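You operate a simulated robot arm through the tools that you are given. There is no shell and no other tool. Be economical: measure what you need, move in short steps, check, and stop when the job is done.

Carry out the task below with a simulated two-armed robot. There is one attempt and no reset: what you move stays moved.

TASK
Press the brass lamp off, then hold it steady and take its bulb out.
Fine: after the button switch the socket strip off too, and let the glass cool, before you turn the bulb; the bulb goes in the empty well of the rack.

The check looks at the end state, three seconds after you hand in, the way a careful person would. Anything else that was tipped, shoved, dropped, spilled or broken makes it a failure.

THE ROBOT
Two 7-joint arms with two-finger parallel grippers on one trunk, on a base that drives. Base frame: it is fixed to the floor where the robot stands at the start and does not move with it; the origin is under the middle of the robot, x ahead of it, y to its left, z up. Units: mm, degrees, N and s.
The left shoulder is at the start at [70, 134, 1176], the right one opposite. With the tool pointing down near the work surface each hand reaches from about 100 to 360 mm from the robot's upright axis, wherever it stands, measured 20 degrees to its own side. Places, roughly: black plug [750, -3250, 500]; brass lamp bulb holder [500, 200, 900]; brass lamp button [500, 200, 900]; brown plug [750, -1000, 1000]; bulb [500, -4250, 1000]; jar lamp by the cabinets [500, -4250, 750]; jar lamp by the cabinets key [400, -4200, 900]; jar lamp by the stairs [500, -1500, 750]; jar lamp by the stairs key [400, -1400, 900]; socket strip switch [500, 400, 800]; well four of the bulb rack [800, 400, 700]; white wall switch [900, -1000, 1200]. Payload 1.57 kg a hand.
The TCP of each hand is the grasp point between the finger pads, 30 mm short of the fingertips. In the tool frame z runs along the fingers and y along their closing line. The gripper opens to 80 mm. The fingers are 17 mm wide and 12 mm thick; the gripper's body (40 by 82 mm) begins 80 mm behind the TCP.
Orientation is that of the tool frame in the base frame, as [roll, pitch, yaw] about the fixed x, y, z axes, in that order (R = Rz(yaw) Ry(pitch) Rx(roll)). With the fingers straight down and closing along the base's y, the tool's x points along the base's -x, its y along +y and its z along -z.

THE INTERFACE
- The arms move only by the tool play_rows. It takes "left_deltas", "right_deltas" or both (then of equal length, played together; a hand with none holds still); each is a list that holds one entry, the list of rows, each a list of 6 numbers: the shift along the base's x, y, z in m, then the turn, a rotation vector about the base's x, y, z in degrees. In form: [[[x, y, z, rx, ry, rz], ...]]. A call has 1 to 10 rows; each row shifts and turns the commanded pose from where the row before left it. "left_hand" and "right_hand" are, for a hand that has rows, the closure, from 0 (fully open) to 1 (shut), set as the call begins (left out, the last holds). A row lasts 0.2 s, in which the tool goes at most 50 mm and 8.6 degrees; a call with a longer step from one row to the next is refused whole, and so is a gripper value outside its range. Where a pose cannot be reached the arm comes as near as it can. A force on the tool above 40 N (or 10 N above the force at the start of the call, whichever is more), or a blocked arm, ends the call early, and 0.2 s more pass. Each finger travels about 153 mm/s and halts on what it meets, pressing with about 24 N; the grip force reading is that of the motor and also rises with nothing between the fingers. The clock runs only during rows and for 0.2 s after the last one: add rows that do not move to give the fingers time. The reply holds the time, the measured pose of the TCP, the force on the tool along the base axes, the opening and the grip force, in the units named above and with some noise, with the torque about the TCP (base axes, N m) and any sound that the robot's microphone picked up, and new pictures: "pictures" is both (left out), scene, wrist or none (wrist: the cameras of the hands that moved).
- Cameras (640 x 400 px; columns grow to the right, rows downward): "scene" is now at [140.5, 50.6, 1404.1]; the picture's right is [0.49, -0.87, 0.00], its down [-0.50, -0.28, -0.82] and it looks along [0.71, 0.40, -0.57] (base axes); focal length 214 px, centre (320, 200). "left" rides on the left gripper at [72, 7, -122] in its tool frame; the picture's right is [-0.09, 1.00, 0.00], its down [-0.84, -0.08, -0.54] and it looks along [-0.54, -0.05, 0.84] (tool axes); focal length 238 px, centre (320, 200). "right" rides on the right gripper at [72, -7, -122] in its tool frame; the picture's right is [0.09, 1.00, 0.00], its down [-0.84, 0.08, -0.54] and it looks along [-0.54, 0.05, 0.84] (tool axes); focal length 238 px, centre (320, 200). There is no depth. A picture from a camera that has moved, and an enlarged one, comes with that camera's place and axes in the base frame and with its lens. The place of the scene camera against the robot may be out by one fixed shift of up to 25 mm in any direction.
- slide_trunk(by): slides the trunk up (or, below 0, down) by that many mm; the arms and the scene camera ride with it, the base frame stays. It gives what a move gives, with no picture.
- drive_base(legs): drives the robot by 1 to 6 legs, each [ahead, left, turn to the left] in mm, mm and degrees, along the robot's own axes; the way and the turn of a leg run together, so that a leg with both is an arc; at most 1500 mm and 180 degrees a leg. The arms and the cameras ride along, it lands a little off, and it stops where it bumps. It gives what a move gives, and a new picture of the scene camera.
- pan_tilt(pan, tilt): turns the head with the scene camera to pan (to the left, within 86 degrees either way) and tilt (down, from -29 to 69), counted from straight ahead of the robot. It gives what a move gives, and a new picture of the scene camera.
- inspect(camera, box): a new picture of the part [left, top, right, bottom] of that camera's present view, enlarged. The clock stands still meanwhile.
- hand_in(): hands the job in; it is judged then, once.

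Go step by step. Nothing tells you exact positions but the pictures and the camera data: compare them with the known pose of the tool, close in by small moves and look again before you grip or let go. The budget is 120 turns and 260 pictures, counting those below and the enlarged ones. Unless the task says otherwise, let go and move clear before handing in, and close with one line.

The tools are called by a JSON object that holds its "op" and its "data". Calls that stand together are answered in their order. play_rows: Moves the arms, as the interface text tells. Its arguments: {"type":"object","properties":{"left_deltas":{"type":"array","items":{"type":"array","items":{"type":"array","items":{"type":"number"}}}},"left_hand":{"type":"number"},"right_deltas":{"type":"array","items":{"type":"array","items":{"type":"array","items":{"type":"number"}}}},"right_hand":{"type":"number"},"pictures":{"type":"string","enum":["both","scene","wrist","none"]}},"required":[]} The other tools are called the same way: slide_trunk (by) slides the trunk up or down; drive_base (legs) drives the base; pan_tilt (pan, tilt) turns the head that bears the scene camera; inspect (camera, box) takes an enlarged picture of a part of a camera's view; hand_in () hands the job in.

At the start:

```text
time: 0.0
left_ee_pos: [347.1, 352.8, 1297.5]
left_ee_rot: [-180.0, 0.1, -179.9]
left_force: [-0.2, 0.5, 0.0]
left_wrist_torque: [0.0, -0.03, 0.01]
left_gripper_width: 80.0
left_grasp_force: 0.0
right_ee_pos: [390.7, 5.1, 1317.9]
right_ee_rot: [179.9, 0.1, -180.0]
right_force: [0.7, -0.5, -0.3]
right_wrist_torque: [-0.01, 0.02, 0.02]
right_gripper_width: 80.2
right_grasp_force: 0.2
trunk travel left (down, up): [-750.0, 190.0]
robot x, y, heading: [1.1, 5.8, -0.1]
head pan, tilt: [29.3, 34.9]
```

scene: 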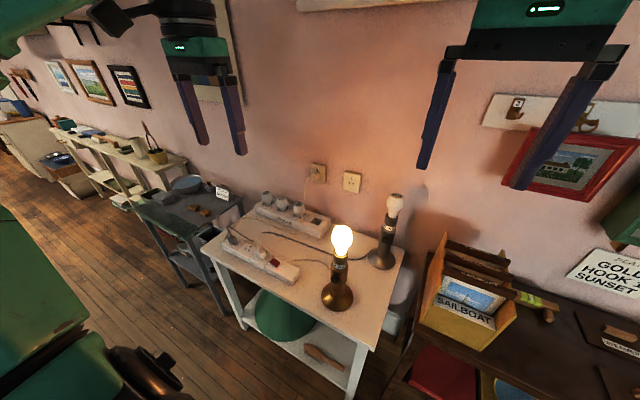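
right: 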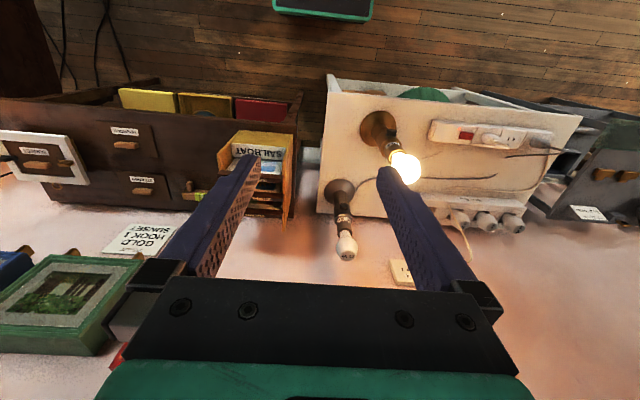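
left: 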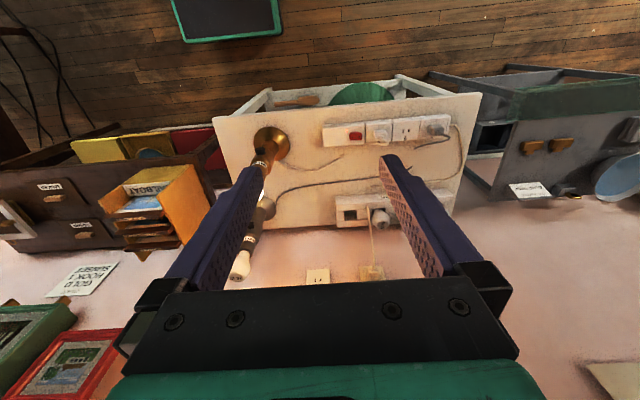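

I see a white table with two lamps (one brass lit in front, one dark behind), two socket strips and a grey shelf to the left. I'll enlarge the views to identify the brass lamp, the strip switch and the rack.

{"op": "inspect", "data": {"camera": "scene", "box": [200, 160, 440, 310]}}

{"op": "inspect", "data": {"camera": "left", "box": [210, 80, 490, 255]}}

{"op": "inspect", "data": {"camera": "scene", "box": [120, 150, 280, 250]}}

```text
2.67 times, centred on (320, 235) of scene
camera zoom: at [140.5, 50.6, 1404.1], right [0.49, -0.87, 0.0], down [-0.5, -0.28, -0.82], along [0.71, 0.4, -0.57], focal length 572 px, centre (320, 107)
```

zoom: 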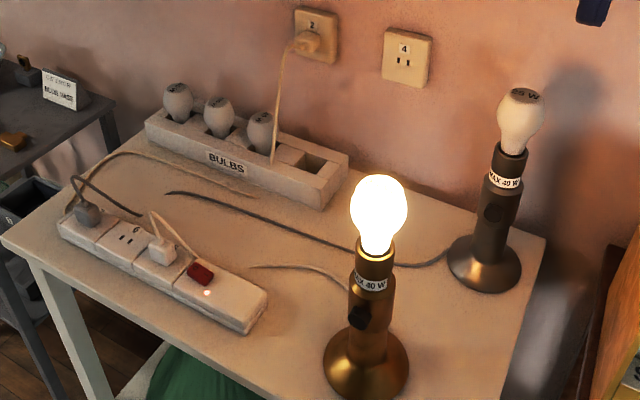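

```text
2.29 times, centred on (350, 168) of left
camera zoom: at [274.7, 360.1, 1420.8], right [0.09, 1.0, 0.0], down [0.84, -0.08, 0.54], along [0.54, -0.05, -0.84], focal length 545 px, centre (251, 274)
```

zoom: 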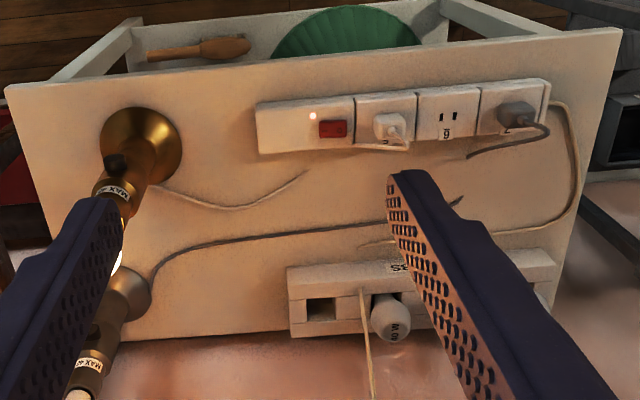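

```text
4.00 times, centred on (200, 200) of scene
camera zoom: at [140.5, 50.6, 1404.1], right [0.49, -0.87, 0.0], down [-0.5, -0.28, -0.82], along [0.71, 0.4, -0.57], focal length 858 px, centre (800, 200)
```

zoom: 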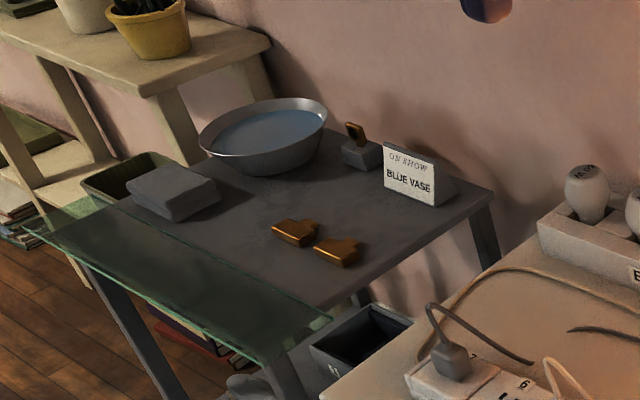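

The lit brass lamp is at about (514,196) with its black button facing the robot. The red strip switch is near (503,444,~750), and the empty fourth well is at the rack's right end. I'll check the floor space in front of me before driving.

{"op": "pan_tilt", "data": {"pan": 10, "tilt": 69}}

```text
time: 1.0
left_ee_pos: [347.5, 354.3, 1296.7]
left_ee_rot: [-180.0, 0.2, -179.9]
left_force: [-0.7, 0.0, -0.1]
left_wrist_torque: [0.0, 0.0, -0.01]
left_gripper_width: 80.2
left_grasp_force: 0.1
right_ee_pos: [388.7, 4.9, 1318.1]
right_ee_rot: [180.0, 0.1, -179.9]
right_force: [0.1, 0.5, -0.9]
right_wrist_torque: [-0.01, 0.01, -0.01]
right_gripper_width: 80.1
right_grasp_force: 0.1
trunk travel left (down, up): [-750.0, 190.0]
robot x, y, heading: [-1.6, 1.9, -0.3]
head pan, tilt: [10.0, 68.8]
camera scene: at [118.8, 17.3, 1360.3], right [0.17, -0.98, 0.0], down [-0.92, -0.16, -0.36], along [0.36, 0.06, -0.93], focal length 214 px, centre (320, 200)
```

scene: 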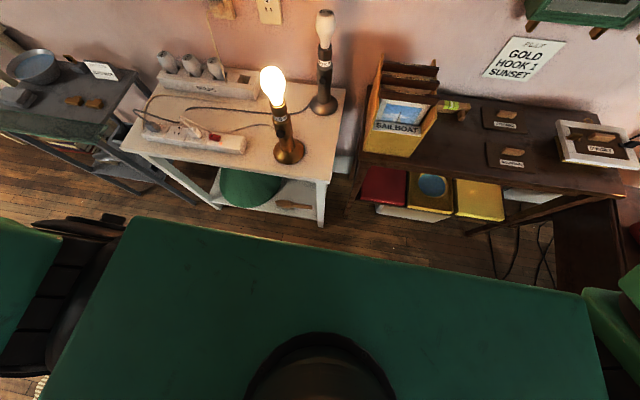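

The torso's front edge is visible, but not the base footprint underneath it. I'll tilt the left hand back so its camera can show how far the base is from the table.

{"op": "play_rows", "data": {"left_deltas": [[[0.02, 0, 0.01, 0, 8.5, 0], [0.02, 0, 0.01, 0, 8.5, 0], [0.02, 0, 0.01, 0, 8.5, 0], [0.02, 0, 0.01, 0, 8.5, 0], [0.02, 0, 0.01, 0, 8.5, 0], [0, 0, 0, 0, 8.5, 0]]], "pictures": "wrist"}}

```text
time: 2.4
left_ee_pos: [322.4, 339.6, 1097.0]
left_ee_rot: [179.9, -50.9, -179.9]
left_force: [-0.8, -0.7, 0.4]
left_wrist_torque: [-0.01, -0.01, 0.0]
left_gripper_width: 80.2
left_grasp_force: 0.0
left hand out of reach, approached as far as the arm can: row 1, 2, 3, 4, 5, 6
right_ee_pos: [390.5, 5.4, 1319.8]
right_ee_rot: [179.9, 0.1, 179.9]
right_force: [0.0, 0.3, -0.4]
right_wrist_torque: [-0.01, -0.04, 0.0]
right_gripper_width: 79.9
right_grasp_force: 0.1
trunk travel left (down, up): [-750.0, 190.0]
robot x, y, heading: [0.9, -1.9, 0.0]
head pan, tilt: [10.0, 68.8]
camera left: at [371.7, 346.7, 1229.5], right [0.06, 1.0, -0.07], down [0.95, -0.08, -0.31], along [-0.31, -0.05, -0.95], focal length 238 px, centre (320, 200)
```

left: 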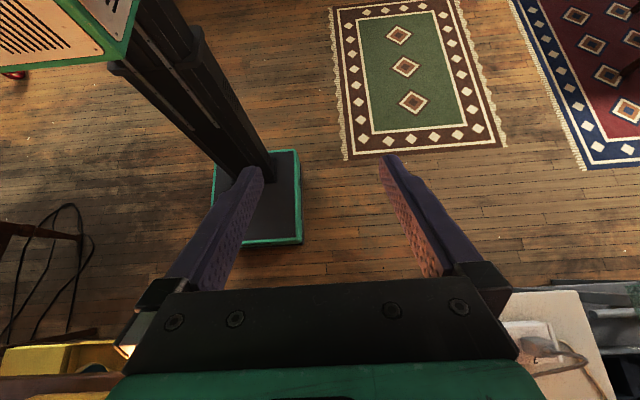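

The base plate's front is at about x=210 and the table edge near x=400, so I have room to advance about 150 mm. I'll undo the wrist tilt and drive forward and left.

{"op": "play_rows", "data": {"left_deltas": [[[0, 0, 0, 0, -8.5, 0], [-0.02, 0, -0.01, 0, -8.5, 0], [-0.02, 0, -0.01, 0, -8.5, 0], [-0.02, 0, -0.01, 0, -8.5, 0], [-0.02, 0, -0.01, 0, -8.5, 0], [-0.02, 0, -0.01, 0, -8.5, 0]]], "pictures": "none"}}

{"op": "drive_base", "data": {"legs": [[140, 130, 0]]}}

```text
time: 3.8
left_ee_pos: [251.3, 360.1, 1062.7]
left_ee_rot: [-179.9, -0.1, 180.0]
left_force: [0.3, 0.3, 0.1]
left_wrist_torque: [0.01, 0.0, -0.01]
left_gripper_width: 79.9
left_grasp_force: 0.2
left hand out of reach, approached as far as the arm can: row 6
right_ee_pos: [388.6, 3.3, 1318.3]
right_ee_rot: [179.8, 0.1, 180.0]
right_force: [0.1, -0.8, 0.6]
right_wrist_torque: [0.02, -0.02, 0.02]
right_gripper_width: 79.7
right_grasp_force: 0.1
trunk travel left (down, up): [-750.0, 190.0]
robot x, y, heading: [-3.8, 1.9, -0.1]
head pan, tilt: [10.0, 68.8]
```

```text
time: 5.3
left_ee_pos: [391.9, 488.3, 1063.4]
left_ee_rot: [-179.9, 0.1, 180.0]
left_force: [-1.3, -0.4, 0.0]
left_wrist_torque: [0.0, -0.01, 0.0]
left_gripper_width: 80.3
left_grasp_force: 0.0
right_ee_pos: [528.9, 132.8, 1318.9]
right_ee_rot: [179.8, 0.2, 179.9]
right_force: [-0.5, 0.2, -0.8]
right_wrist_torque: [-0.01, -0.01, -0.01]
right_gripper_width: 80.1
right_grasp_force: 0.0
trunk travel left (down, up): [-750.0, 190.0]
robot x, y, heading: [144.4, 131.3, -0.1]
head pan, tilt: [10.0, 68.8]
camera scene: at [258.1, 144.5, 1360.5], right [0.17, -0.98, 0.0], down [-0.92, -0.16, -0.36], along [0.36, 0.06, -0.93], focal length 214 px, centre (320, 200)
```

scene: 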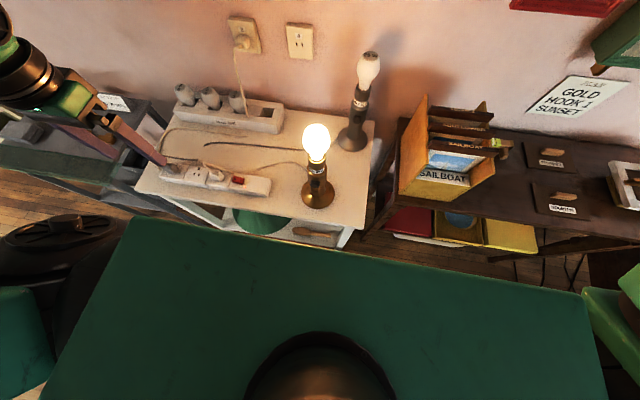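

The base moved without a bump. Next I'll point the head at the lamp and look closely.

{"op": "pan_tilt", "data": {"pan": 15, "tilt": 50}}

{"op": "inspect", "data": {"camera": "scene", "box": [220, 140, 420, 265]}}

{"op": "inspect", "data": {"camera": "left", "box": [0, 0, 640, 400]}}

```text
time: 6.2
left_ee_pos: [392.8, 490.7, 1062.6]
left_ee_rot: [-179.8, -0.1, -180.0]
left_force: [0.1, 0.1, -0.6]
left_wrist_torque: [-0.02, -0.01, -0.02]
left_gripper_width: 79.9
left_grasp_force: 0.0
right_ee_pos: [530.4, 134.5, 1318.0]
right_ee_rot: [179.9, 0.0, 179.9]
right_force: [1.3, 0.4, 0.8]
right_wrist_torque: [-0.02, 0.01, 0.0]
right_gripper_width: 80.0
right_grasp_force: 0.1
trunk travel left (down, up): [-750.0, 190.0]
robot x, y, heading: [144.7, 130.6, -0.0]
head pan, tilt: [15.0, 50.0]
camera scene: at [280.4, 157.5, 1382.1], right [0.26, -0.97, 0.0], down [-0.74, -0.2, -0.64], along [0.62, 0.17, -0.77], focal length 214 px, centre (320, 200)
```

scene: 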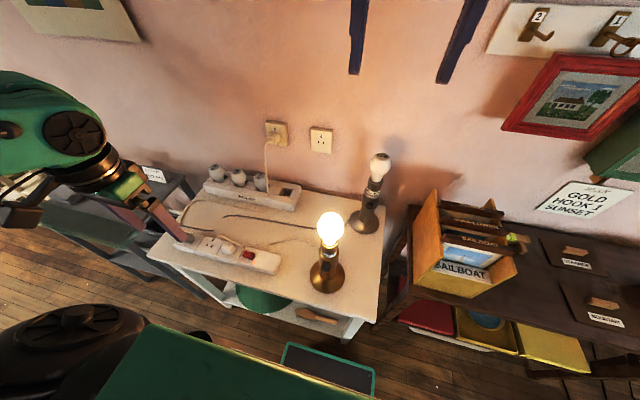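

```text
3.20 times, centred on (320, 202) of scene
camera zoom: at [280.4, 157.5, 1382.1], right [0.26, -0.97, 0.0], down [-0.74, -0.2, -0.64], along [0.62, 0.17, -0.77], focal length 686 px, centre (320, 192)
```

zoom: 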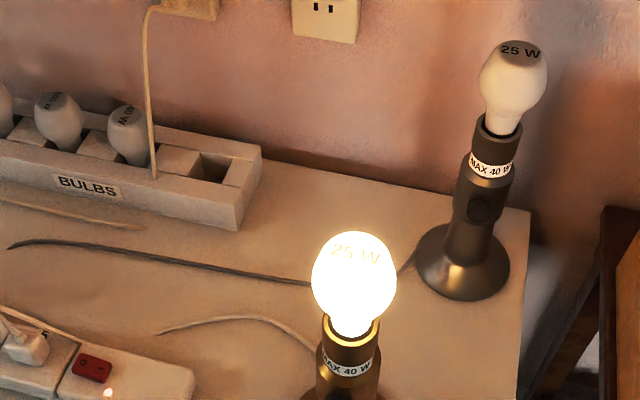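

```text
1.00 times, centred on (320, 200) of left (not enlarged: the box is as wide or as high as the picture)
camera zoom: at [321.6, 498.0, 1184.8], right [0.09, 1.0, 0.0], down [0.84, -0.08, 0.54], along [0.54, -0.05, -0.84], focal length 238 px, centre (320, 200)
```

zoom: 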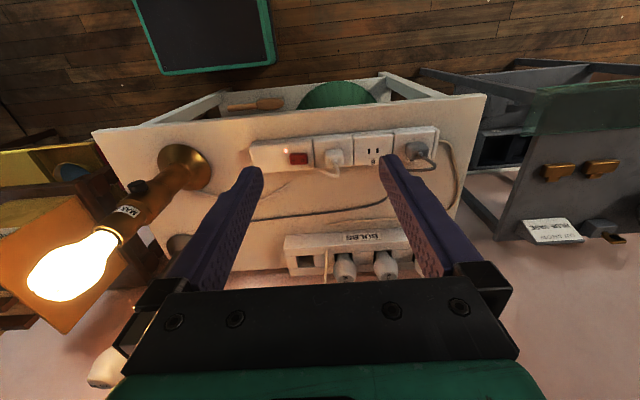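

From the wrist camera I put the switch at about (500,439,751), the table's front edge at x≈414, and the button at about (485,196,860). The right hand will hold the lamp column horizontally, so I'll bring it round while staying clear of the bulb.

{"op": "play_rows", "data": {"right_deltas": [[[-0.013, -0.012, -0.022, 0, -8.5, 0], [-0.013, -0.012, -0.022, 0, -8.5, 0], [-0.013, -0.012, -0.022, 0, -8.5, 0], [-0.013, -0.012, -0.022, 0, -8.5, 0], [-0.013, -0.012, -0.022, 0, -8.5, 0], [-0.013, -0.012, -0.022, 0, -8.5, 0], [-0.013, -0.012, -0.022, 0, -8.5, 0], [-0.013, -0.012, -0.022, 0, -8.5, 0], [-0.013, -0.012, -0.022, 0, -8.5, 0], [-0.013, -0.012, -0.022, 0, -8.5, 0]]], "pictures": "both"}}

```text
time: 8.4
left_ee_pos: [392.7, 490.2, 1061.9]
left_ee_rot: [-179.9, -0.2, -180.0]
left_force: [0.7, -1.1, 0.6]
left_wrist_torque: [0.02, -0.02, 0.04]
left_gripper_width: 79.9
left_grasp_force: 0.0
right_ee_pos: [469.6, 166.0, 1295.4]
right_ee_rot: [109.7, 73.3, 107.5]
right_force: [-0.3, 0.3, -0.2]
right_wrist_torque: [-0.01, 0.02, 0.02]
right_gripper_width: 80.0
right_grasp_force: 0.0
right hand out of reach, approached as far as the arm can: row 5, 6, 7, 8, 9, 10
trunk travel left (down, up): [-750.0, 190.0]
robot x, y, heading: [142.0, 130.9, -0.1]
head pan, tilt: [15.0, 50.0]
stopped in row 10 (right hand): the arm was blocked; the commanded pose is now the measured one
camera scene: at [281.2, 161.3, 1386.7], right [0.32, -0.95, 0.0], down [-0.69, -0.23, -0.69], along [0.65, 0.22, -0.73], focal length 214 px, centre (320, 200)
camera right: at [340.9, 181.6, 1237.1], right [0.04, 0.98, 0.18], down [-0.46, -0.14, 0.87], along [0.89, -0.12, 0.45], focal length 238 px, centre (320, 200)
```

scene: 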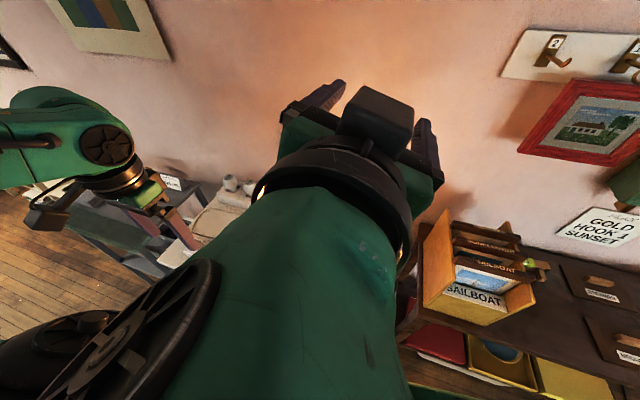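
right: 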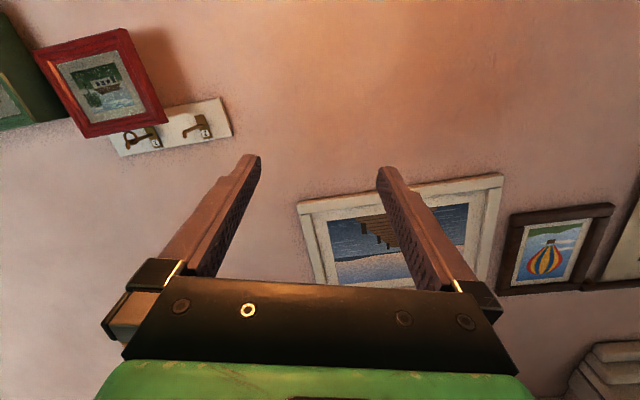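

The right arm folded up near the head because I'm standing too close for a horizontal tool. I'll undo that and back the base off.

{"op": "play_rows", "data": {"right_deltas": [[[0.008, -0.003, 0.002, 0, 8.5, 0], [0.008, -0.003, 0.002, 0, 8.5, 0], [0.008, -0.003, 0.002, 0, 8.5, 0], [0.008, -0.003, 0.002, 0, 8.5, 0], [0.008, -0.003, 0.002, 0, 8.5, 0], [0.008, -0.003, 0.002, 0, 8.5, 0], [0.004, -0.003, 0.002, 0, 8.5, 0], [0.004, -0.003, 0.002, 0, 8.5, 0], [0.004, -0.003, 0.002, 0, 8.5, 0], [0, -0.003, 0.002, 0, 8.5, 0]]], "pictures": "none"}}

{"op": "drive_base", "data": {"legs": [[-140, 0, 0]]}}

```text
time: 10.6
left_ee_pos: [393.3, 492.2, 1061.3]
left_ee_rot: [-179.9, 0.0, 180.0]
left_force: [-0.5, 0.2, 0.4]
left_wrist_torque: [-0.01, -0.01, -0.02]
left_gripper_width: 79.9
left_grasp_force: 0.0
right_ee_pos: [527.7, 139.1, 1316.0]
right_ee_rot: [-178.7, -0.2, 164.3]
right_force: [0.5, 0.3, -0.2]
right_wrist_torque: [0.02, 0.0, 0.05]
right_gripper_width: 79.9
right_grasp_force: 0.0
trunk travel left (down, up): [-750.0, 190.0]
robot x, y, heading: [140.1, 127.5, 0.3]
head pan, tilt: [15.0, 50.0]
```

```text
time: 11.9
left_ee_pos: [254.7, 491.4, 1062.1]
left_ee_rot: [-179.9, -0.2, -179.9]
left_force: [0.8, -0.6, -0.3]
left_wrist_torque: [0.02, 0.03, 0.0]
left_gripper_width: 79.8
left_grasp_force: 0.1
right_ee_pos: [390.8, 137.5, 1313.6]
right_ee_rot: [-178.6, -0.5, 164.3]
right_force: [-0.3, 0.8, 0.6]
right_wrist_torque: [0.02, 0.02, 0.02]
right_gripper_width: 79.8
right_grasp_force: 0.1
trunk travel left (down, up): [-750.0, 190.0]
robot x, y, heading: [-0.7, 128.7, 0.2]
head pan, tilt: [15.0, 50.0]
camera scene: at [141.9, 157.2, 1382.0], right [0.26, -0.97, 0.0], down [-0.74, -0.2, -0.64], along [0.62, 0.17, -0.77], focal length 214 px, centre (320, 200)
```

scene: 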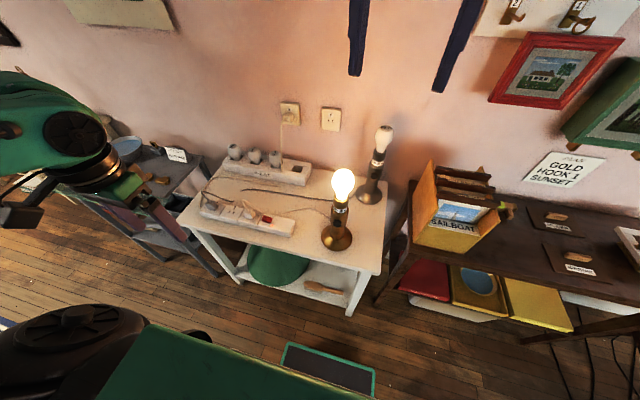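

Standing here both hands have room. I'll bring the right hand lower and to the right, then pitch it forward toward the column.

{"op": "play_rows", "data": {"right_deltas": [[[-0.005, -0.022, -0.03, 0, 0, 0], [-0.005, -0.022, -0.03, 0, 0, 0], [-0.005, -0.022, -0.03, 0, 0, 0], [-0.005, -0.022, -0.03, 0, 0, 0], [-0.005, -0.022, -0.03, 0, 0, 0], [-0.005, -0.022, -0.03, 0, 0, 0], [-0.005, -0.022, -0.03, 0, 0, 0], [-0.005, -0.022, -0.03, 0, 0, 0]]], "pictures": "none"}}

{"op": "play_rows", "data": {"right_deltas": [[[0.004, 0.0, -0.01, 0, -8.5, 0], [0.004, 0.0, -0.01, 0, -8.5, 0], [0.004, 0.0, -0.01, 0, -8.5, 0], [0.004, 0.0, -0.01, 0, -8.5, 0], [0.004, 0.0, -0.01, 0, -8.5, 0], [0.004, 0.0, -0.01, 0, -8.5, 0]]], "pictures": "both"}}

```text
time: 13.8
left_ee_pos: [252.7, 489.8, 1063.6]
left_ee_rot: [-179.9, -0.1, 180.0]
left_force: [0.9, -0.2, -1.0]
left_wrist_torque: [0.02, -0.01, -0.04]
left_gripper_width: 80.1
left_grasp_force: 0.0
right_ee_pos: [348.6, -40.7, 1074.9]
right_ee_rot: [-178.7, -0.3, 164.3]
right_force: [-0.2, 0.5, -0.2]
right_wrist_torque: [0.02, 0.01, -0.01]
right_gripper_width: 79.9
right_grasp_force: 0.1
trunk travel left (down, up): [-750.0, 190.0]
robot x, y, heading: [1.9, 127.9, -0.0]
head pan, tilt: [15.0, 50.0]
```

```text
time: 15.2
left_ee_pos: [253.0, 490.7, 1062.2]
left_ee_rot: [-179.9, -0.1, -180.0]
left_force: [0.2, -0.2, 0.5]
left_wrist_torque: [0.01, 0.01, 0.02]
left_gripper_width: 79.9
left_grasp_force: 0.1
right_ee_pos: [351.0, -37.3, 1067.7]
right_ee_rot: [-180.0, 6.7, 165.1]
right_force: [-0.3, 0.5, -0.1]
right_wrist_torque: [0.0, 0.03, 0.01]
right_gripper_width: 79.9
right_grasp_force: 0.2
right hand out of reach, approached as far as the arm can: row 1, 2, 3, 4, 5, 6
trunk travel left (down, up): [-750.0, 190.0]
robot x, y, heading: [-0.2, 133.4, -0.0]
head pan, tilt: [15.0, 50.0]
camera scene: at [139.3, 157.0, 1382.2], right [0.26, -0.97, 0.0], down [-0.74, -0.2, -0.64], along [0.62, 0.17, -0.77], focal length 214 px, centre (320, 200)
camera right: at [267.1, -21.8, 1179.9], right [0.17, 0.99, -0.01], down [0.76, -0.13, 0.64], along [0.63, -0.12, -0.77], focal length 238 px, centre (320, 200)
```

scene: 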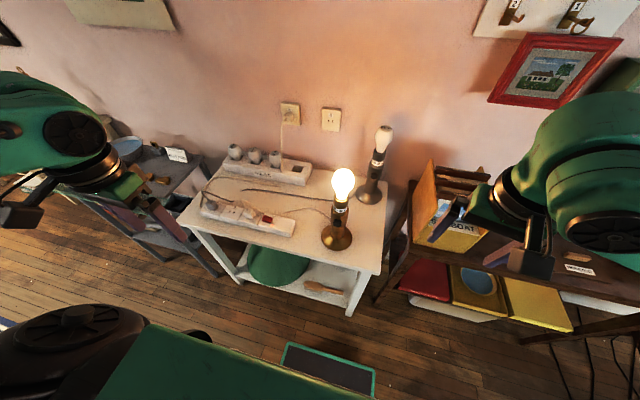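
right: 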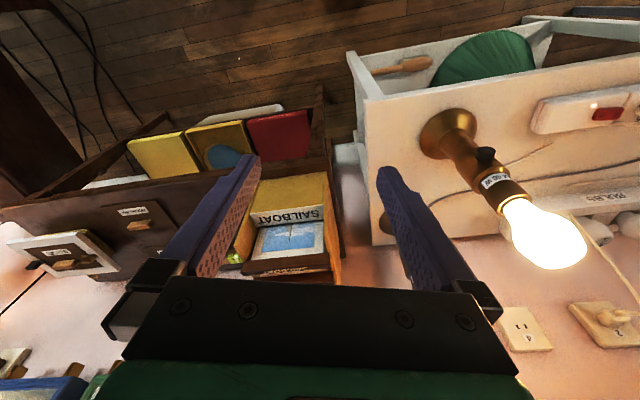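

The wrist is too close to the shoulder for this pitch. Moving the hand forward, clear of lamp and picture box, should let the pose be reached.

{"op": "play_rows", "data": {"right_deltas": [[[0.03, 0.015, 0.005, 0, 0, 0], [0.03, 0.015, 0.005, 0, 0, 0], [0.03, 0.015, 0.005, 0, 0, 0], [0.03, 0.015, 0, 0, 0, 0], [0, 0, 0, 0, 0, 0], [0, 0, 0, 0, 0, 0]]], "pictures": "scene"}}

```text
time: 16.6
left_ee_pos: [251.8, 490.8, 1061.8]
left_ee_rot: [-179.9, 0.0, 179.9]
left_force: [0.6, -0.5, -0.7]
left_wrist_torque: [-0.01, 0.04, 0.03]
left_gripper_width: 80.2
left_grasp_force: 0.1
right_ee_pos: [472.6, 22.5, 1081.1]
right_ee_rot: [179.9, 6.7, 165.0]
right_force: [0.4, -0.3, 0.3]
right_wrist_torque: [-0.01, -0.01, 0.0]
right_gripper_width: 79.9
right_grasp_force: 0.1
trunk travel left (down, up): [-750.0, 190.0]
robot x, y, heading: [-1.4, 129.0, -0.2]
head pan, tilt: [15.0, 50.0]
camera scene: at [138.9, 156.8, 1382.3], right [0.26, -0.97, 0.0], down [-0.74, -0.2, -0.64], along [0.62, 0.17, -0.77], focal length 214 px, centre (320, 200)
```

scene: 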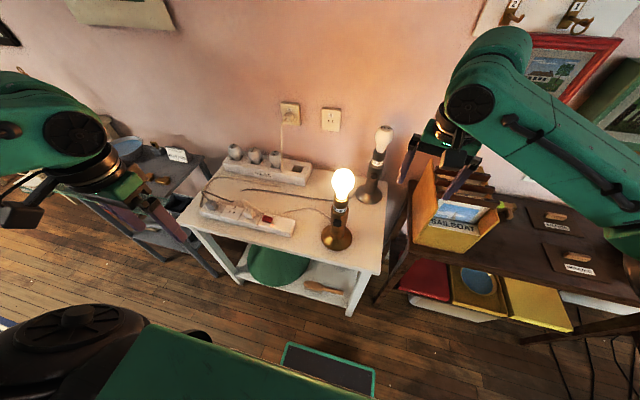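

The arm follows exactly when the pose is reachable. Next I'll yaw the hand so its fingers can later swing toward the lamp with a horizontal closing line.

{"op": "play_rows", "data": {"right_deltas": [[[-0.006, 0, 0, 0, 0, 8.1], [-0.006, 0, 0, 0, 0, 8.1], [-0.006, 0, 0, 0, 0, 8.1], [-0.006, 0, 0, 0, 0, 8.1], [-0.006, 0, 0, 0, 0, 8.1], [-0.006, 0, 0, 0, 0, 8.1], [-0.006, 0, 0, 0, 0, 8.1], [-0.006, 0, 0, 0, 0, 8.1]]], "pictures": "none"}}

{"op": "play_rows", "data": {"right_deltas": [[[0, 0, -0.01, 6.5, -5.4, 0], [0, 0, -0.01, 6.5, -5.4, 0], [0, 0, -0.01, 6.5, -5.4, 0], [0, 0, -0.01, 6.5, -5.4, 0], [0, 0, -0.01, 6.5, -5.4, 0], [0, 0, -0.01, 6.5, -5.4, 0]]], "pictures": "both"}}

```text
time: 18.4
left_ee_pos: [252.5, 491.3, 1063.2]
left_ee_rot: [-179.9, 0.0, -180.0]
left_force: [-0.2, -0.2, -0.6]
left_wrist_torque: [0.0, 0.01, 0.0]
left_gripper_width: 79.8
left_grasp_force: 0.1
right_ee_pos: [423.5, 21.6, 1081.5]
right_ee_rot: [180.0, 6.7, -130.1]
right_force: [-0.2, -0.3, 0.1]
right_wrist_torque: [0.0, -0.01, -0.02]
right_gripper_width: 80.1
right_grasp_force: 0.1
trunk travel left (down, up): [-750.0, 190.0]
robot x, y, heading: [1.5, 129.3, -0.1]
head pan, tilt: [15.0, 50.0]
```

```text
time: 19.8
left_ee_pos: [252.2, 490.5, 1062.9]
left_ee_rot: [-179.9, -0.1, -179.9]
left_force: [-0.5, 0.1, -0.1]
left_wrist_torque: [0.01, 0.02, 0.01]
left_gripper_width: 79.9
left_grasp_force: 0.0
right_ee_pos: [429.8, 39.3, 1049.7]
right_ee_rot: [-173.6, 46.6, -122.0]
right_force: [0.4, -0.1, 0.4]
right_wrist_torque: [-0.06, 0.02, -0.03]
right_gripper_width: 79.9
right_grasp_force: 0.1
right hand out of reach, approached as far as the arm can: row 4, 5, 6
trunk travel left (down, up): [-750.0, 190.0]
robot x, y, heading: [-2.0, 129.0, -0.0]
head pan, tilt: [15.0, 50.0]
camera scene: at [138.9, 157.5, 1382.3], right [0.26, -0.97, 0.0], down [-0.74, -0.2, -0.64], along [0.62, 0.17, -0.77], focal length 214 px, centre (320, 200)
camera right: at [350.9, -74.5, 1081.8], right [-0.83, 0.54, -0.14], down [-0.02, 0.24, 0.97], along [0.56, 0.81, -0.19], focal length 238 px, centre (320, 200)
```

scene: 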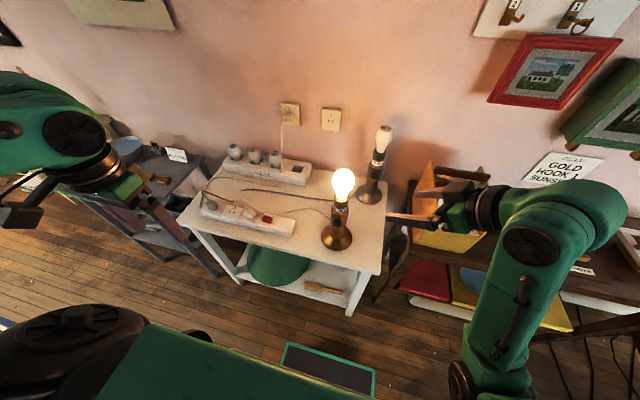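
right: 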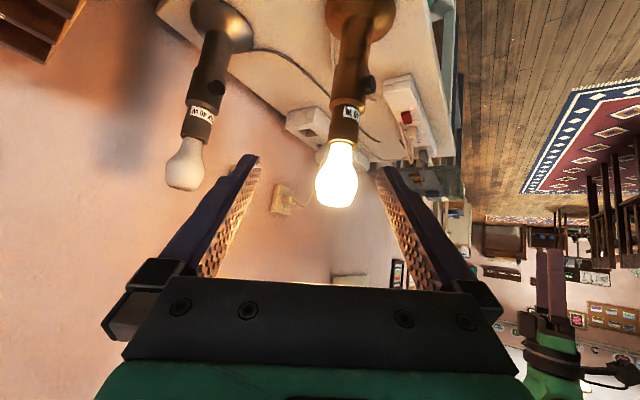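

The hand now points at the lamp about 45° down. Sliding the trunk down 150 mm will let it level out beside the column.

{"op": "slide_trunk", "data": {"by": -150}}

{"op": "play_rows", "data": {"right_deltas": [[[-0.004, -0.004, 0.005, 6.5, -5.4, 0], [-0.004, -0.004, 0.005, 6.5, -5.4, 0], [-0.004, -0.004, 0.005, 6.5, -5.4, 0]]], "pictures": "both"}}

```text
time: 21.5
left_ee_pos: [252.4, 490.4, 910.3]
left_ee_rot: [-180.0, 0.0, -179.9]
left_force: [-0.4, 0.4, 0.6]
left_wrist_torque: [-0.01, -0.01, 0.01]
left_gripper_width: 80.0
left_grasp_force: 0.0
right_ee_pos: [428.7, 40.0, 900.7]
right_ee_rot: [-173.8, 46.9, -122.0]
right_force: [1.2, -0.1, 0.4]
right_wrist_torque: [-0.01, 0.01, 0.0]
right_gripper_width: 80.4
right_grasp_force: 0.0
trunk travel left (down, up): [-600.0, 340.0]
robot x, y, heading: [5.0, 127.3, 0.2]
head pan, tilt: [15.0, 50.0]
```

```text
time: 22.1
left_ee_pos: [252.2, 488.4, 911.9]
left_ee_rot: [-179.9, -0.1, -180.0]
left_force: [0.3, 0.6, -0.1]
left_wrist_torque: [0.03, -0.01, -0.04]
left_gripper_width: 80.1
left_grasp_force: 0.1
right_ee_pos: [440.9, -8.0, 888.7]
right_ee_rot: [-161.2, 52.6, -113.9]
right_force: [-0.4, 0.8, -0.1]
right_wrist_torque: [0.01, -0.01, 0.0]
right_gripper_width: 80.1
right_grasp_force: 0.0
right hand out of reach, approached as far as the arm can: row 1, 2, 3
trunk travel left (down, up): [-600.0, 340.0]
robot x, y, heading: [4.4, 132.4, 0.0]
head pan, tilt: [15.0, 50.0]
stopped in row 3 (right hand): the arm was blocked; the commanded pose is now the measured one
camera scene: at [139.4, 155.1, 1232.3], right [0.26, -0.97, 0.0], down [-0.74, -0.2, -0.64], along [0.62, 0.17, -0.77], focal length 214 px, centre (320, 200)
camera right: at [355.7, -118.9, 904.4], right [-0.78, 0.56, -0.27], down [-0.18, 0.21, 0.96], along [0.6, 0.8, -0.07], focal length 238 px, centre (320, 200)
```

scene: 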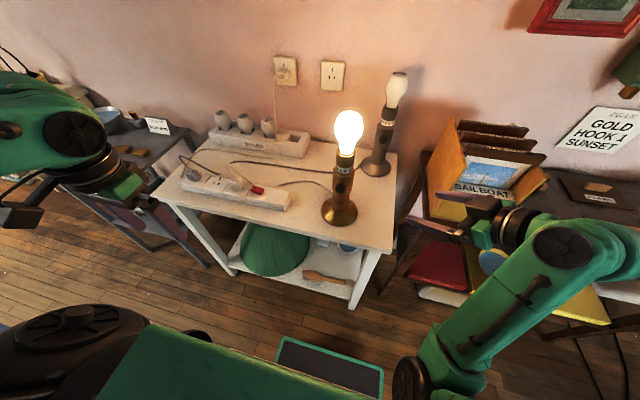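
right: 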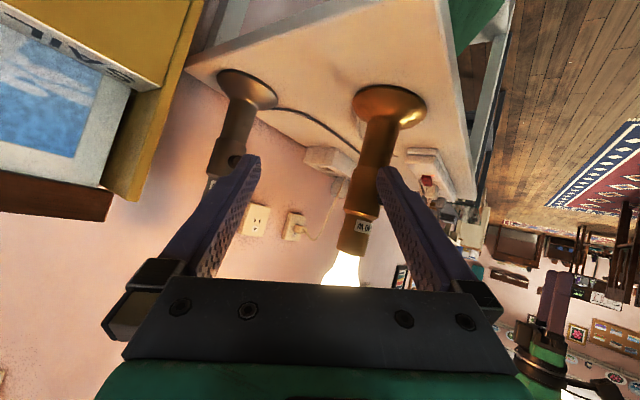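

The hand slopes about 35° down toward the lamp, which works for holding the column under the bulb. I'll raise it, level the closing line, and line it up at a standoff.

{"op": "play_rows", "data": {"right_deltas": [[[-0.004, 0.02, 0.02, 2.07, 1.9, -2], [-0.004, 0.02, 0.02, 2.07, 1.9, -2], [-0.004, 0.02, 0.02, 2.07, 1.9, -2], [-0.004, 0.02, 0.008, 2.07, 1.9, -2], [0.004, 0.025, 0, 0, 0, 0], [0.008, 0.03, 0, 0, 0, 0]]], "pictures": "both"}}

```text
time: 23.5
left_ee_pos: [253.0, 491.4, 912.1]
left_ee_rot: [-179.8, -0.2, 180.0]
left_force: [-0.8, 0.2, 0.5]
left_wrist_torque: [-0.02, -0.01, 0.01]
left_gripper_width: 79.8
left_grasp_force: 0.1
right_ee_pos: [446.6, 133.0, 956.2]
right_ee_rot: [179.9, 55.1, -137.2]
right_force: [1.2, 0.7, 0.3]
right_wrist_torque: [-0.03, -0.02, -0.01]
right_gripper_width: 80.2
right_grasp_force: 0.1
right hand out of reach, approached as far as the arm can: row 2
trunk travel left (down, up): [-600.0, 340.0]
robot x, y, heading: [3.7, 130.3, 0.2]
head pan, tilt: [15.0, 50.0]
camera scene: at [139.6, 157.7, 1232.2], right [0.26, -0.97, 0.0], down [-0.74, -0.2, -0.64], along [0.62, 0.17, -0.77], focal length 214 px, centre (320, 200)
camera right: at [346.9, 31.3, 967.0], right [-0.72, 0.69, -0.07], down [-0.03, 0.08, 1.0], along [0.7, 0.72, -0.04], focal length 238 px, centre (320, 200)
```

scene: 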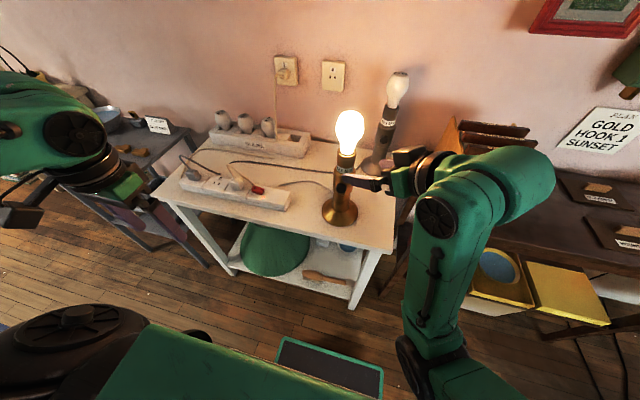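
right: 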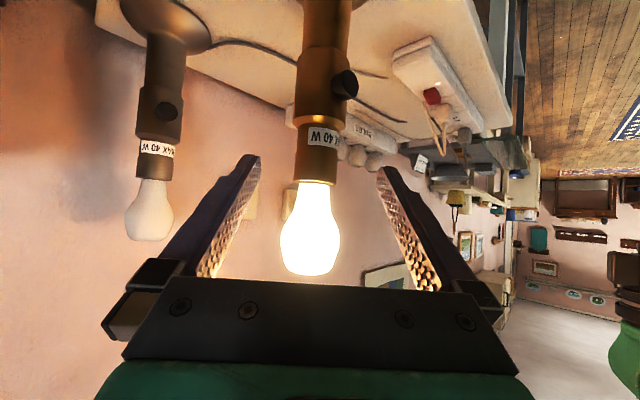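

The lamp axis is at about (502,195), the socket is about 44 mm wide with its top at z≈942, and the button sits near z≈855 facing front-left. The fingers straddle the column, so I'll go in along the tool direction to grip at the label height (z≈900), above the button.

{"op": "play_rows", "data": {"right_deltas": [[[0.011, 0.0125, -0.011, 0, 0, 0], [0.011, 0.0125, -0.011, 0, 0, 0], [0.011, 0.0125, -0.011, 0, 0, 0]]], "pictures": "both"}}

```text
time: 24.3
left_ee_pos: [253.2, 490.3, 911.4]
left_ee_rot: [-179.9, -0.1, 180.0]
left_force: [0.8, -0.2, -0.4]
left_wrist_torque: [0.0, -0.01, -0.02]
left_gripper_width: 79.8
left_grasp_force: 0.2
right_ee_pos: [479.0, 170.4, 924.2]
right_ee_rot: [-179.8, 55.0, -136.9]
right_force: [-0.7, 0.4, -0.7]
right_wrist_torque: [-0.02, -0.03, 0.02]
right_gripper_width: 79.8
right_grasp_force: 0.0
trunk travel left (down, up): [-600.0, 340.0]
robot x, y, heading: [1.6, 132.0, -0.2]
head pan, tilt: [15.0, 50.0]
camera scene: at [139.6, 157.2, 1232.2], right [0.26, -0.97, 0.0], down [-0.74, -0.2, -0.64], along [0.62, 0.17, -0.77], focal length 214 px, centre (320, 200)
camera right: at [380.0, 68.4, 935.4], right [-0.72, 0.69, -0.08], down [-0.03, 0.08, 1.0], along [0.7, 0.72, -0.04], focal length 238 px, centre (320, 200)
```

scene: 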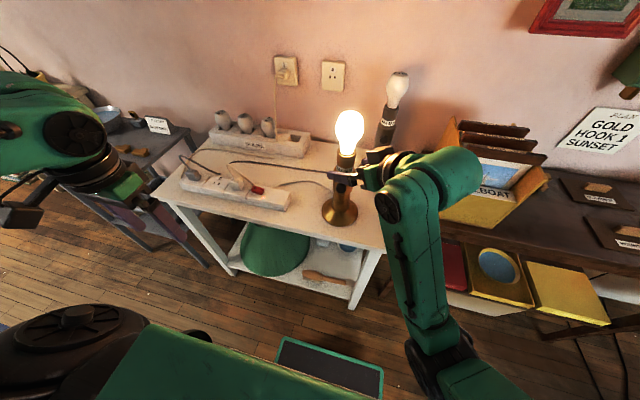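
right: 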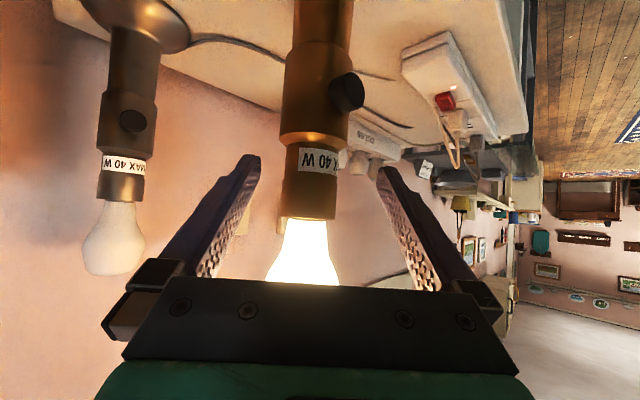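

The column sits about 5 mm off centre between the fingers, with the axis nearer (505,188). I'll correct for that and finish the approach, still open.

{"op": "play_rows", "data": {"right_deltas": [[[0.01, 0.005, -0.008, 0, 0, 0], [0.008, 0.006, -0.008, 0, 0, 0], [0.007, 0.006, -0.008, 0, 0, 0]]], "pictures": "both"}}

{"op": "inspect", "data": {"camera": "scene", "box": [270, 90, 430, 240]}}

```text
time: 25.1
left_ee_pos: [253.6, 490.0, 912.1]
left_ee_rot: [-179.9, -0.2, -180.0]
left_force: [-0.5, 0.0, 0.3]
left_wrist_torque: [0.0, -0.05, 0.0]
left_gripper_width: 80.0
left_grasp_force: 0.1
right_ee_pos: [503.5, 187.2, 900.2]
right_ee_rot: [-179.9, 55.1, -136.9]
right_force: [0.0, -0.4, 0.3]
right_wrist_torque: [0.01, 0.0, 0.02]
right_gripper_width: 79.9
right_grasp_force: 0.0
trunk travel left (down, up): [-600.0, 340.0]
robot x, y, heading: [2.2, 126.5, 0.1]
head pan, tilt: [15.0, 50.0]
camera scene: at [139.4, 157.2, 1232.2], right [0.26, -0.97, 0.0], down [-0.74, -0.2, -0.64], along [0.62, 0.17, -0.77], focal length 214 px, centre (320, 200)
camera right: at [405.4, 86.2, 911.3], right [-0.72, 0.69, -0.08], down [-0.03, 0.08, 1.0], along [0.7, 0.72, -0.04], focal length 238 px, centre (320, 200)
```

scene: 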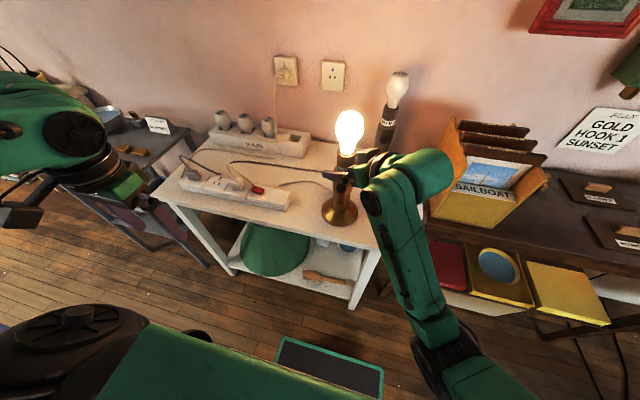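
right: 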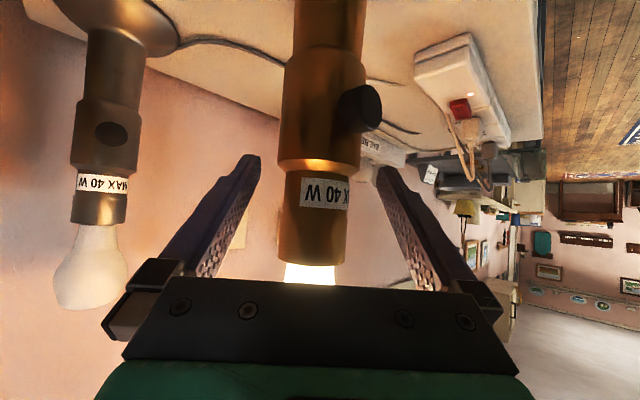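

```text
2.67 times, centred on (350, 165) of scene
camera zoom: at [139.4, 157.2, 1232.2], right [0.26, -0.97, 0.0], down [-0.74, -0.2, -0.64], along [0.62, 0.17, -0.77], focal length 572 px, centre (240, 293)
```

zoom: 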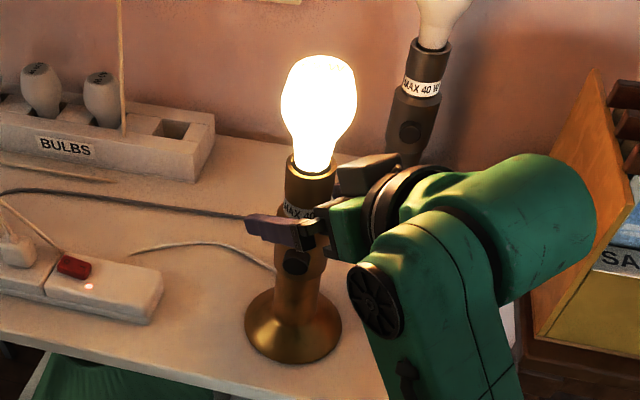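

The column is centred between the fingers and slightly beyond the TCP. I'll go 8 mm further and close in two stages.

{"op": "play_rows", "data": {"right_deltas": [[[0.006, 0.006, -0.003, 0, 0, 0], [0, 0, 0, 0, 0, 0]]], "right_hand": 0.38, "pictures": "wrist"}}

```text
time: 25.7
left_ee_pos: [251.8, 490.4, 913.1]
left_ee_rot: [-179.9, 0.0, -180.0]
left_force: [-0.7, 1.1, -0.7]
left_wrist_torque: [0.0, 0.01, -0.01]
left_gripper_width: 79.9
left_grasp_force: 0.1
right_ee_pos: [509.0, 192.5, 897.7]
right_ee_rot: [-179.8, 55.1, -136.9]
right_force: [-0.6, -1.6, 2.7]
right_wrist_torque: [-0.03, -0.1, -0.08]
right_gripper_width: 51.6
right_grasp_force: 24.0
trunk travel left (down, up): [-600.0, 340.0]
robot x, y, heading: [0.5, 133.8, -0.3]
head pan, tilt: [15.0, 50.0]
camera right: at [410.0, 91.4, 908.8], right [-0.72, 0.69, -0.08], down [-0.03, 0.08, 1.0], along [0.7, 0.72, -0.04], focal length 238 px, centre (320, 200)
```

right: 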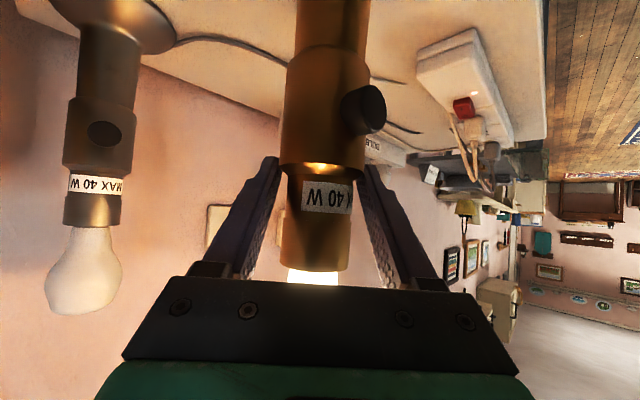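

The fingertips caught the wider collar under the socket at 51.6 mm. I'll reopen, rise 14 mm, and grip only the socket barrel.

{"op": "play_rows", "data": {"right_deltas": [[[0, 0, 0, 0, 0, 0], [0, 0, 0.007, 0, 0, 0], [0, 0, 0.007, 0, 0, 0]]], "right_hand": 0.15, "pictures": "none"}}

{"op": "play_rows", "data": {"right_deltas": [[[0, 0, 0, 0, 0, 0], [0, 0, 0, 0, 0, 0]]], "right_hand": 0.6, "pictures": "wrist"}}

```text
time: 26.5
left_ee_pos: [252.0, 491.4, 911.4]
left_ee_rot: [-179.9, -0.1, -180.0]
left_force: [0.2, 0.1, 0.6]
left_wrist_torque: [0.02, -0.01, -0.01]
left_gripper_width: 80.1
left_grasp_force: 0.1
right_ee_pos: [508.8, 192.4, 909.8]
right_ee_rot: [-179.8, 55.0, -136.9]
right_force: [0.1, 1.1, 0.2]
right_wrist_torque: [0.02, -0.01, -0.05]
right_gripper_width: 67.9
right_grasp_force: 0.1
trunk travel left (down, up): [-600.0, 340.0]
robot x, y, heading: [0.4, 125.9, 0.1]
head pan, tilt: [15.0, 50.0]
```

```text
time: 27.1
left_ee_pos: [253.8, 492.1, 911.5]
left_ee_rot: [-179.9, 0.0, 179.9]
left_force: [-0.9, 0.5, -0.2]
left_wrist_torque: [-0.02, 0.01, 0.03]
left_gripper_width: 80.4
left_grasp_force: 0.0
right_ee_pos: [509.8, 192.9, 909.8]
right_ee_rot: [-179.8, 55.0, -136.9]
right_force: [-1.0, -0.2, 0.9]
right_wrist_torque: [-0.15, 0.14, -0.01]
right_gripper_width: 51.6
right_grasp_force: 24.0
trunk travel left (down, up): [-600.0, 340.0]
robot x, y, heading: [-1.1, 133.0, -0.3]
head pan, tilt: [15.0, 50.0]
camera right: at [410.5, 91.5, 921.8], right [-0.72, 0.69, -0.08], down [-0.03, 0.08, 1.0], along [0.7, 0.72, -0.04], focal length 238 px, centre (320, 200)
```

right: 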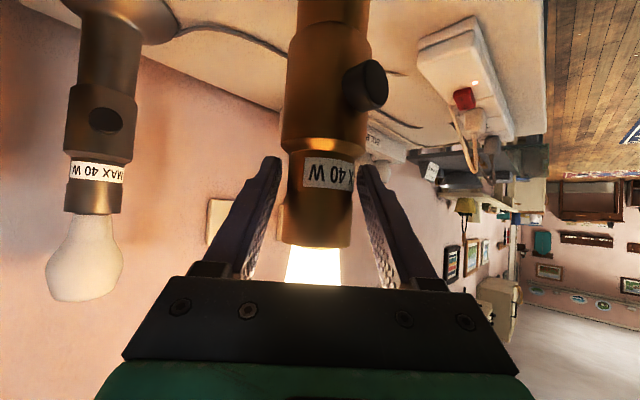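

The right hand holds the lamp (24 N, 51.6 mm), leaving the button below its fingers free. Next I'll bring the left hand with closed fingers round toward the button from the left front.

{"op": "play_rows", "data": {"left_deltas": [[[0.011, -0.0075, 0.005, 0, 0, -7.9], [0.011, -0.0075, 0.005, 0, 0, -7.9], [0.011, -0.0075, 0.005, 0, 0, -7.9], [0.011, -0.0075, 0.005, 0, 0, -7.9], [0.011, -0.0075, 0.005, 0, 0, -7.9], [0.011, -0.0075, 0.005, 0, 0, -7.9], [0.011, -0.0075, 0.005, 0, 0, -7.9], [0.011, -0.0075, 0.005, 0, 0, -7.9]]], "left_hand": 1, "pictures": "none"}}

{"op": "play_rows", "data": {"left_deltas": [[[0.003, -0.006, 0, -7.0, -3.5, 0], [0.003, -0.006, 0, -7.0, -3.5, 0], [0.003, -0.006, 0, -7.0, -3.5, 0], [0.003, -0.006, 0, -7.0, -3.5, 0], [0.003, -0.006, 0, -7.0, -3.5, 0], [0.003, -0.006, 0, -7.0, -3.5, 0], [0.003, -0.006, 0, -7.0, -3.5, 0], [0.003, -0.006, 0, -7.0, -3.5, 0]]], "pictures": "both"}}

```text
time: 28.9
left_ee_pos: [340.6, 430.6, 952.5]
left_ee_rot: [-179.9, -0.1, 116.7]
left_force: [0.1, -0.8, 0.1]
left_wrist_torque: [-0.02, -0.01, 0.01]
left_gripper_width: 0.0
left_grasp_force: 21.4
right_ee_pos: [508.8, 193.7, 911.0]
right_ee_rot: [-179.9, 55.1, -136.9]
right_force: [-0.1, -0.5, -0.9]
right_wrist_torque: [-0.17, 0.15, 0.05]
right_gripper_width: 51.4
right_grasp_force: 24.0
trunk travel left (down, up): [-600.0, 340.0]
robot x, y, heading: [0.7, 128.0, 0.1]
head pan, tilt: [15.0, 50.0]
```

```text
time: 30.7
left_ee_pos: [365.6, 383.8, 951.1]
left_ee_rot: [-179.4, 62.7, 117.1]
left_force: [-0.3, 0.1, -0.3]
left_wrist_torque: [-0.03, 0.04, 0.0]
left_gripper_width: 0.0
left_grasp_force: 21.1
right_ee_pos: [508.7, 191.4, 911.0]
right_ee_rot: [-179.9, 55.1, -136.8]
right_force: [-1.3, -0.5, -1.0]
right_wrist_torque: [-0.03, -0.01, -0.04]
right_gripper_width: 51.7
right_grasp_force: 23.8
trunk travel left (down, up): [-600.0, 340.0]
robot x, y, heading: [1.9, 128.8, 0.2]
head pan, tilt: [15.0, 50.0]
camera scene: at [139.2, 157.2, 1232.3], right [0.26, -0.97, 0.0], down [-0.74, -0.2, -0.64], along [0.62, 0.17, -0.77], focal length 214 px, centre (320, 200)
camera left: at [307.2, 512.9, 945.4], right [0.91, 0.41, 0.08], down [-0.11, 0.06, 0.99], along [0.4, -0.91, 0.09], focal length 238 px, centre (320, 200)
```

scene: 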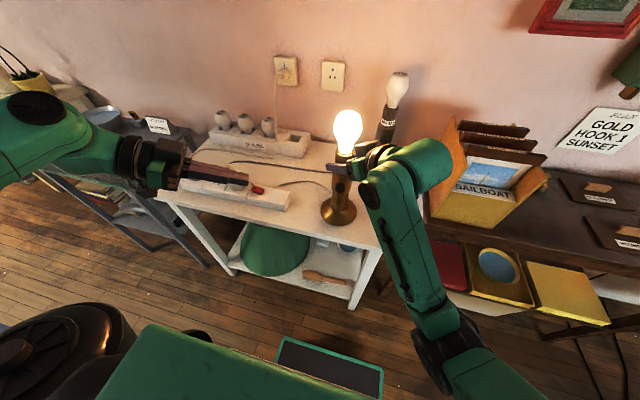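
left: 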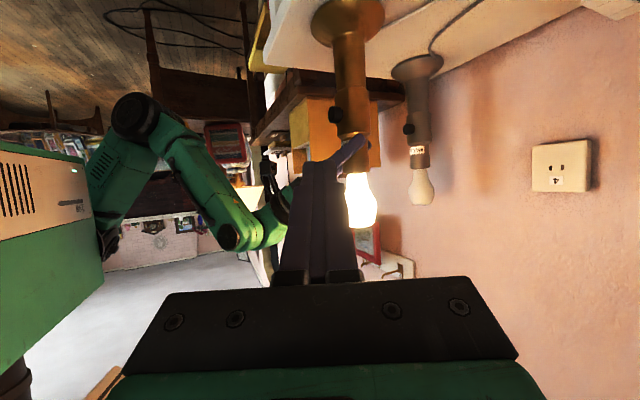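

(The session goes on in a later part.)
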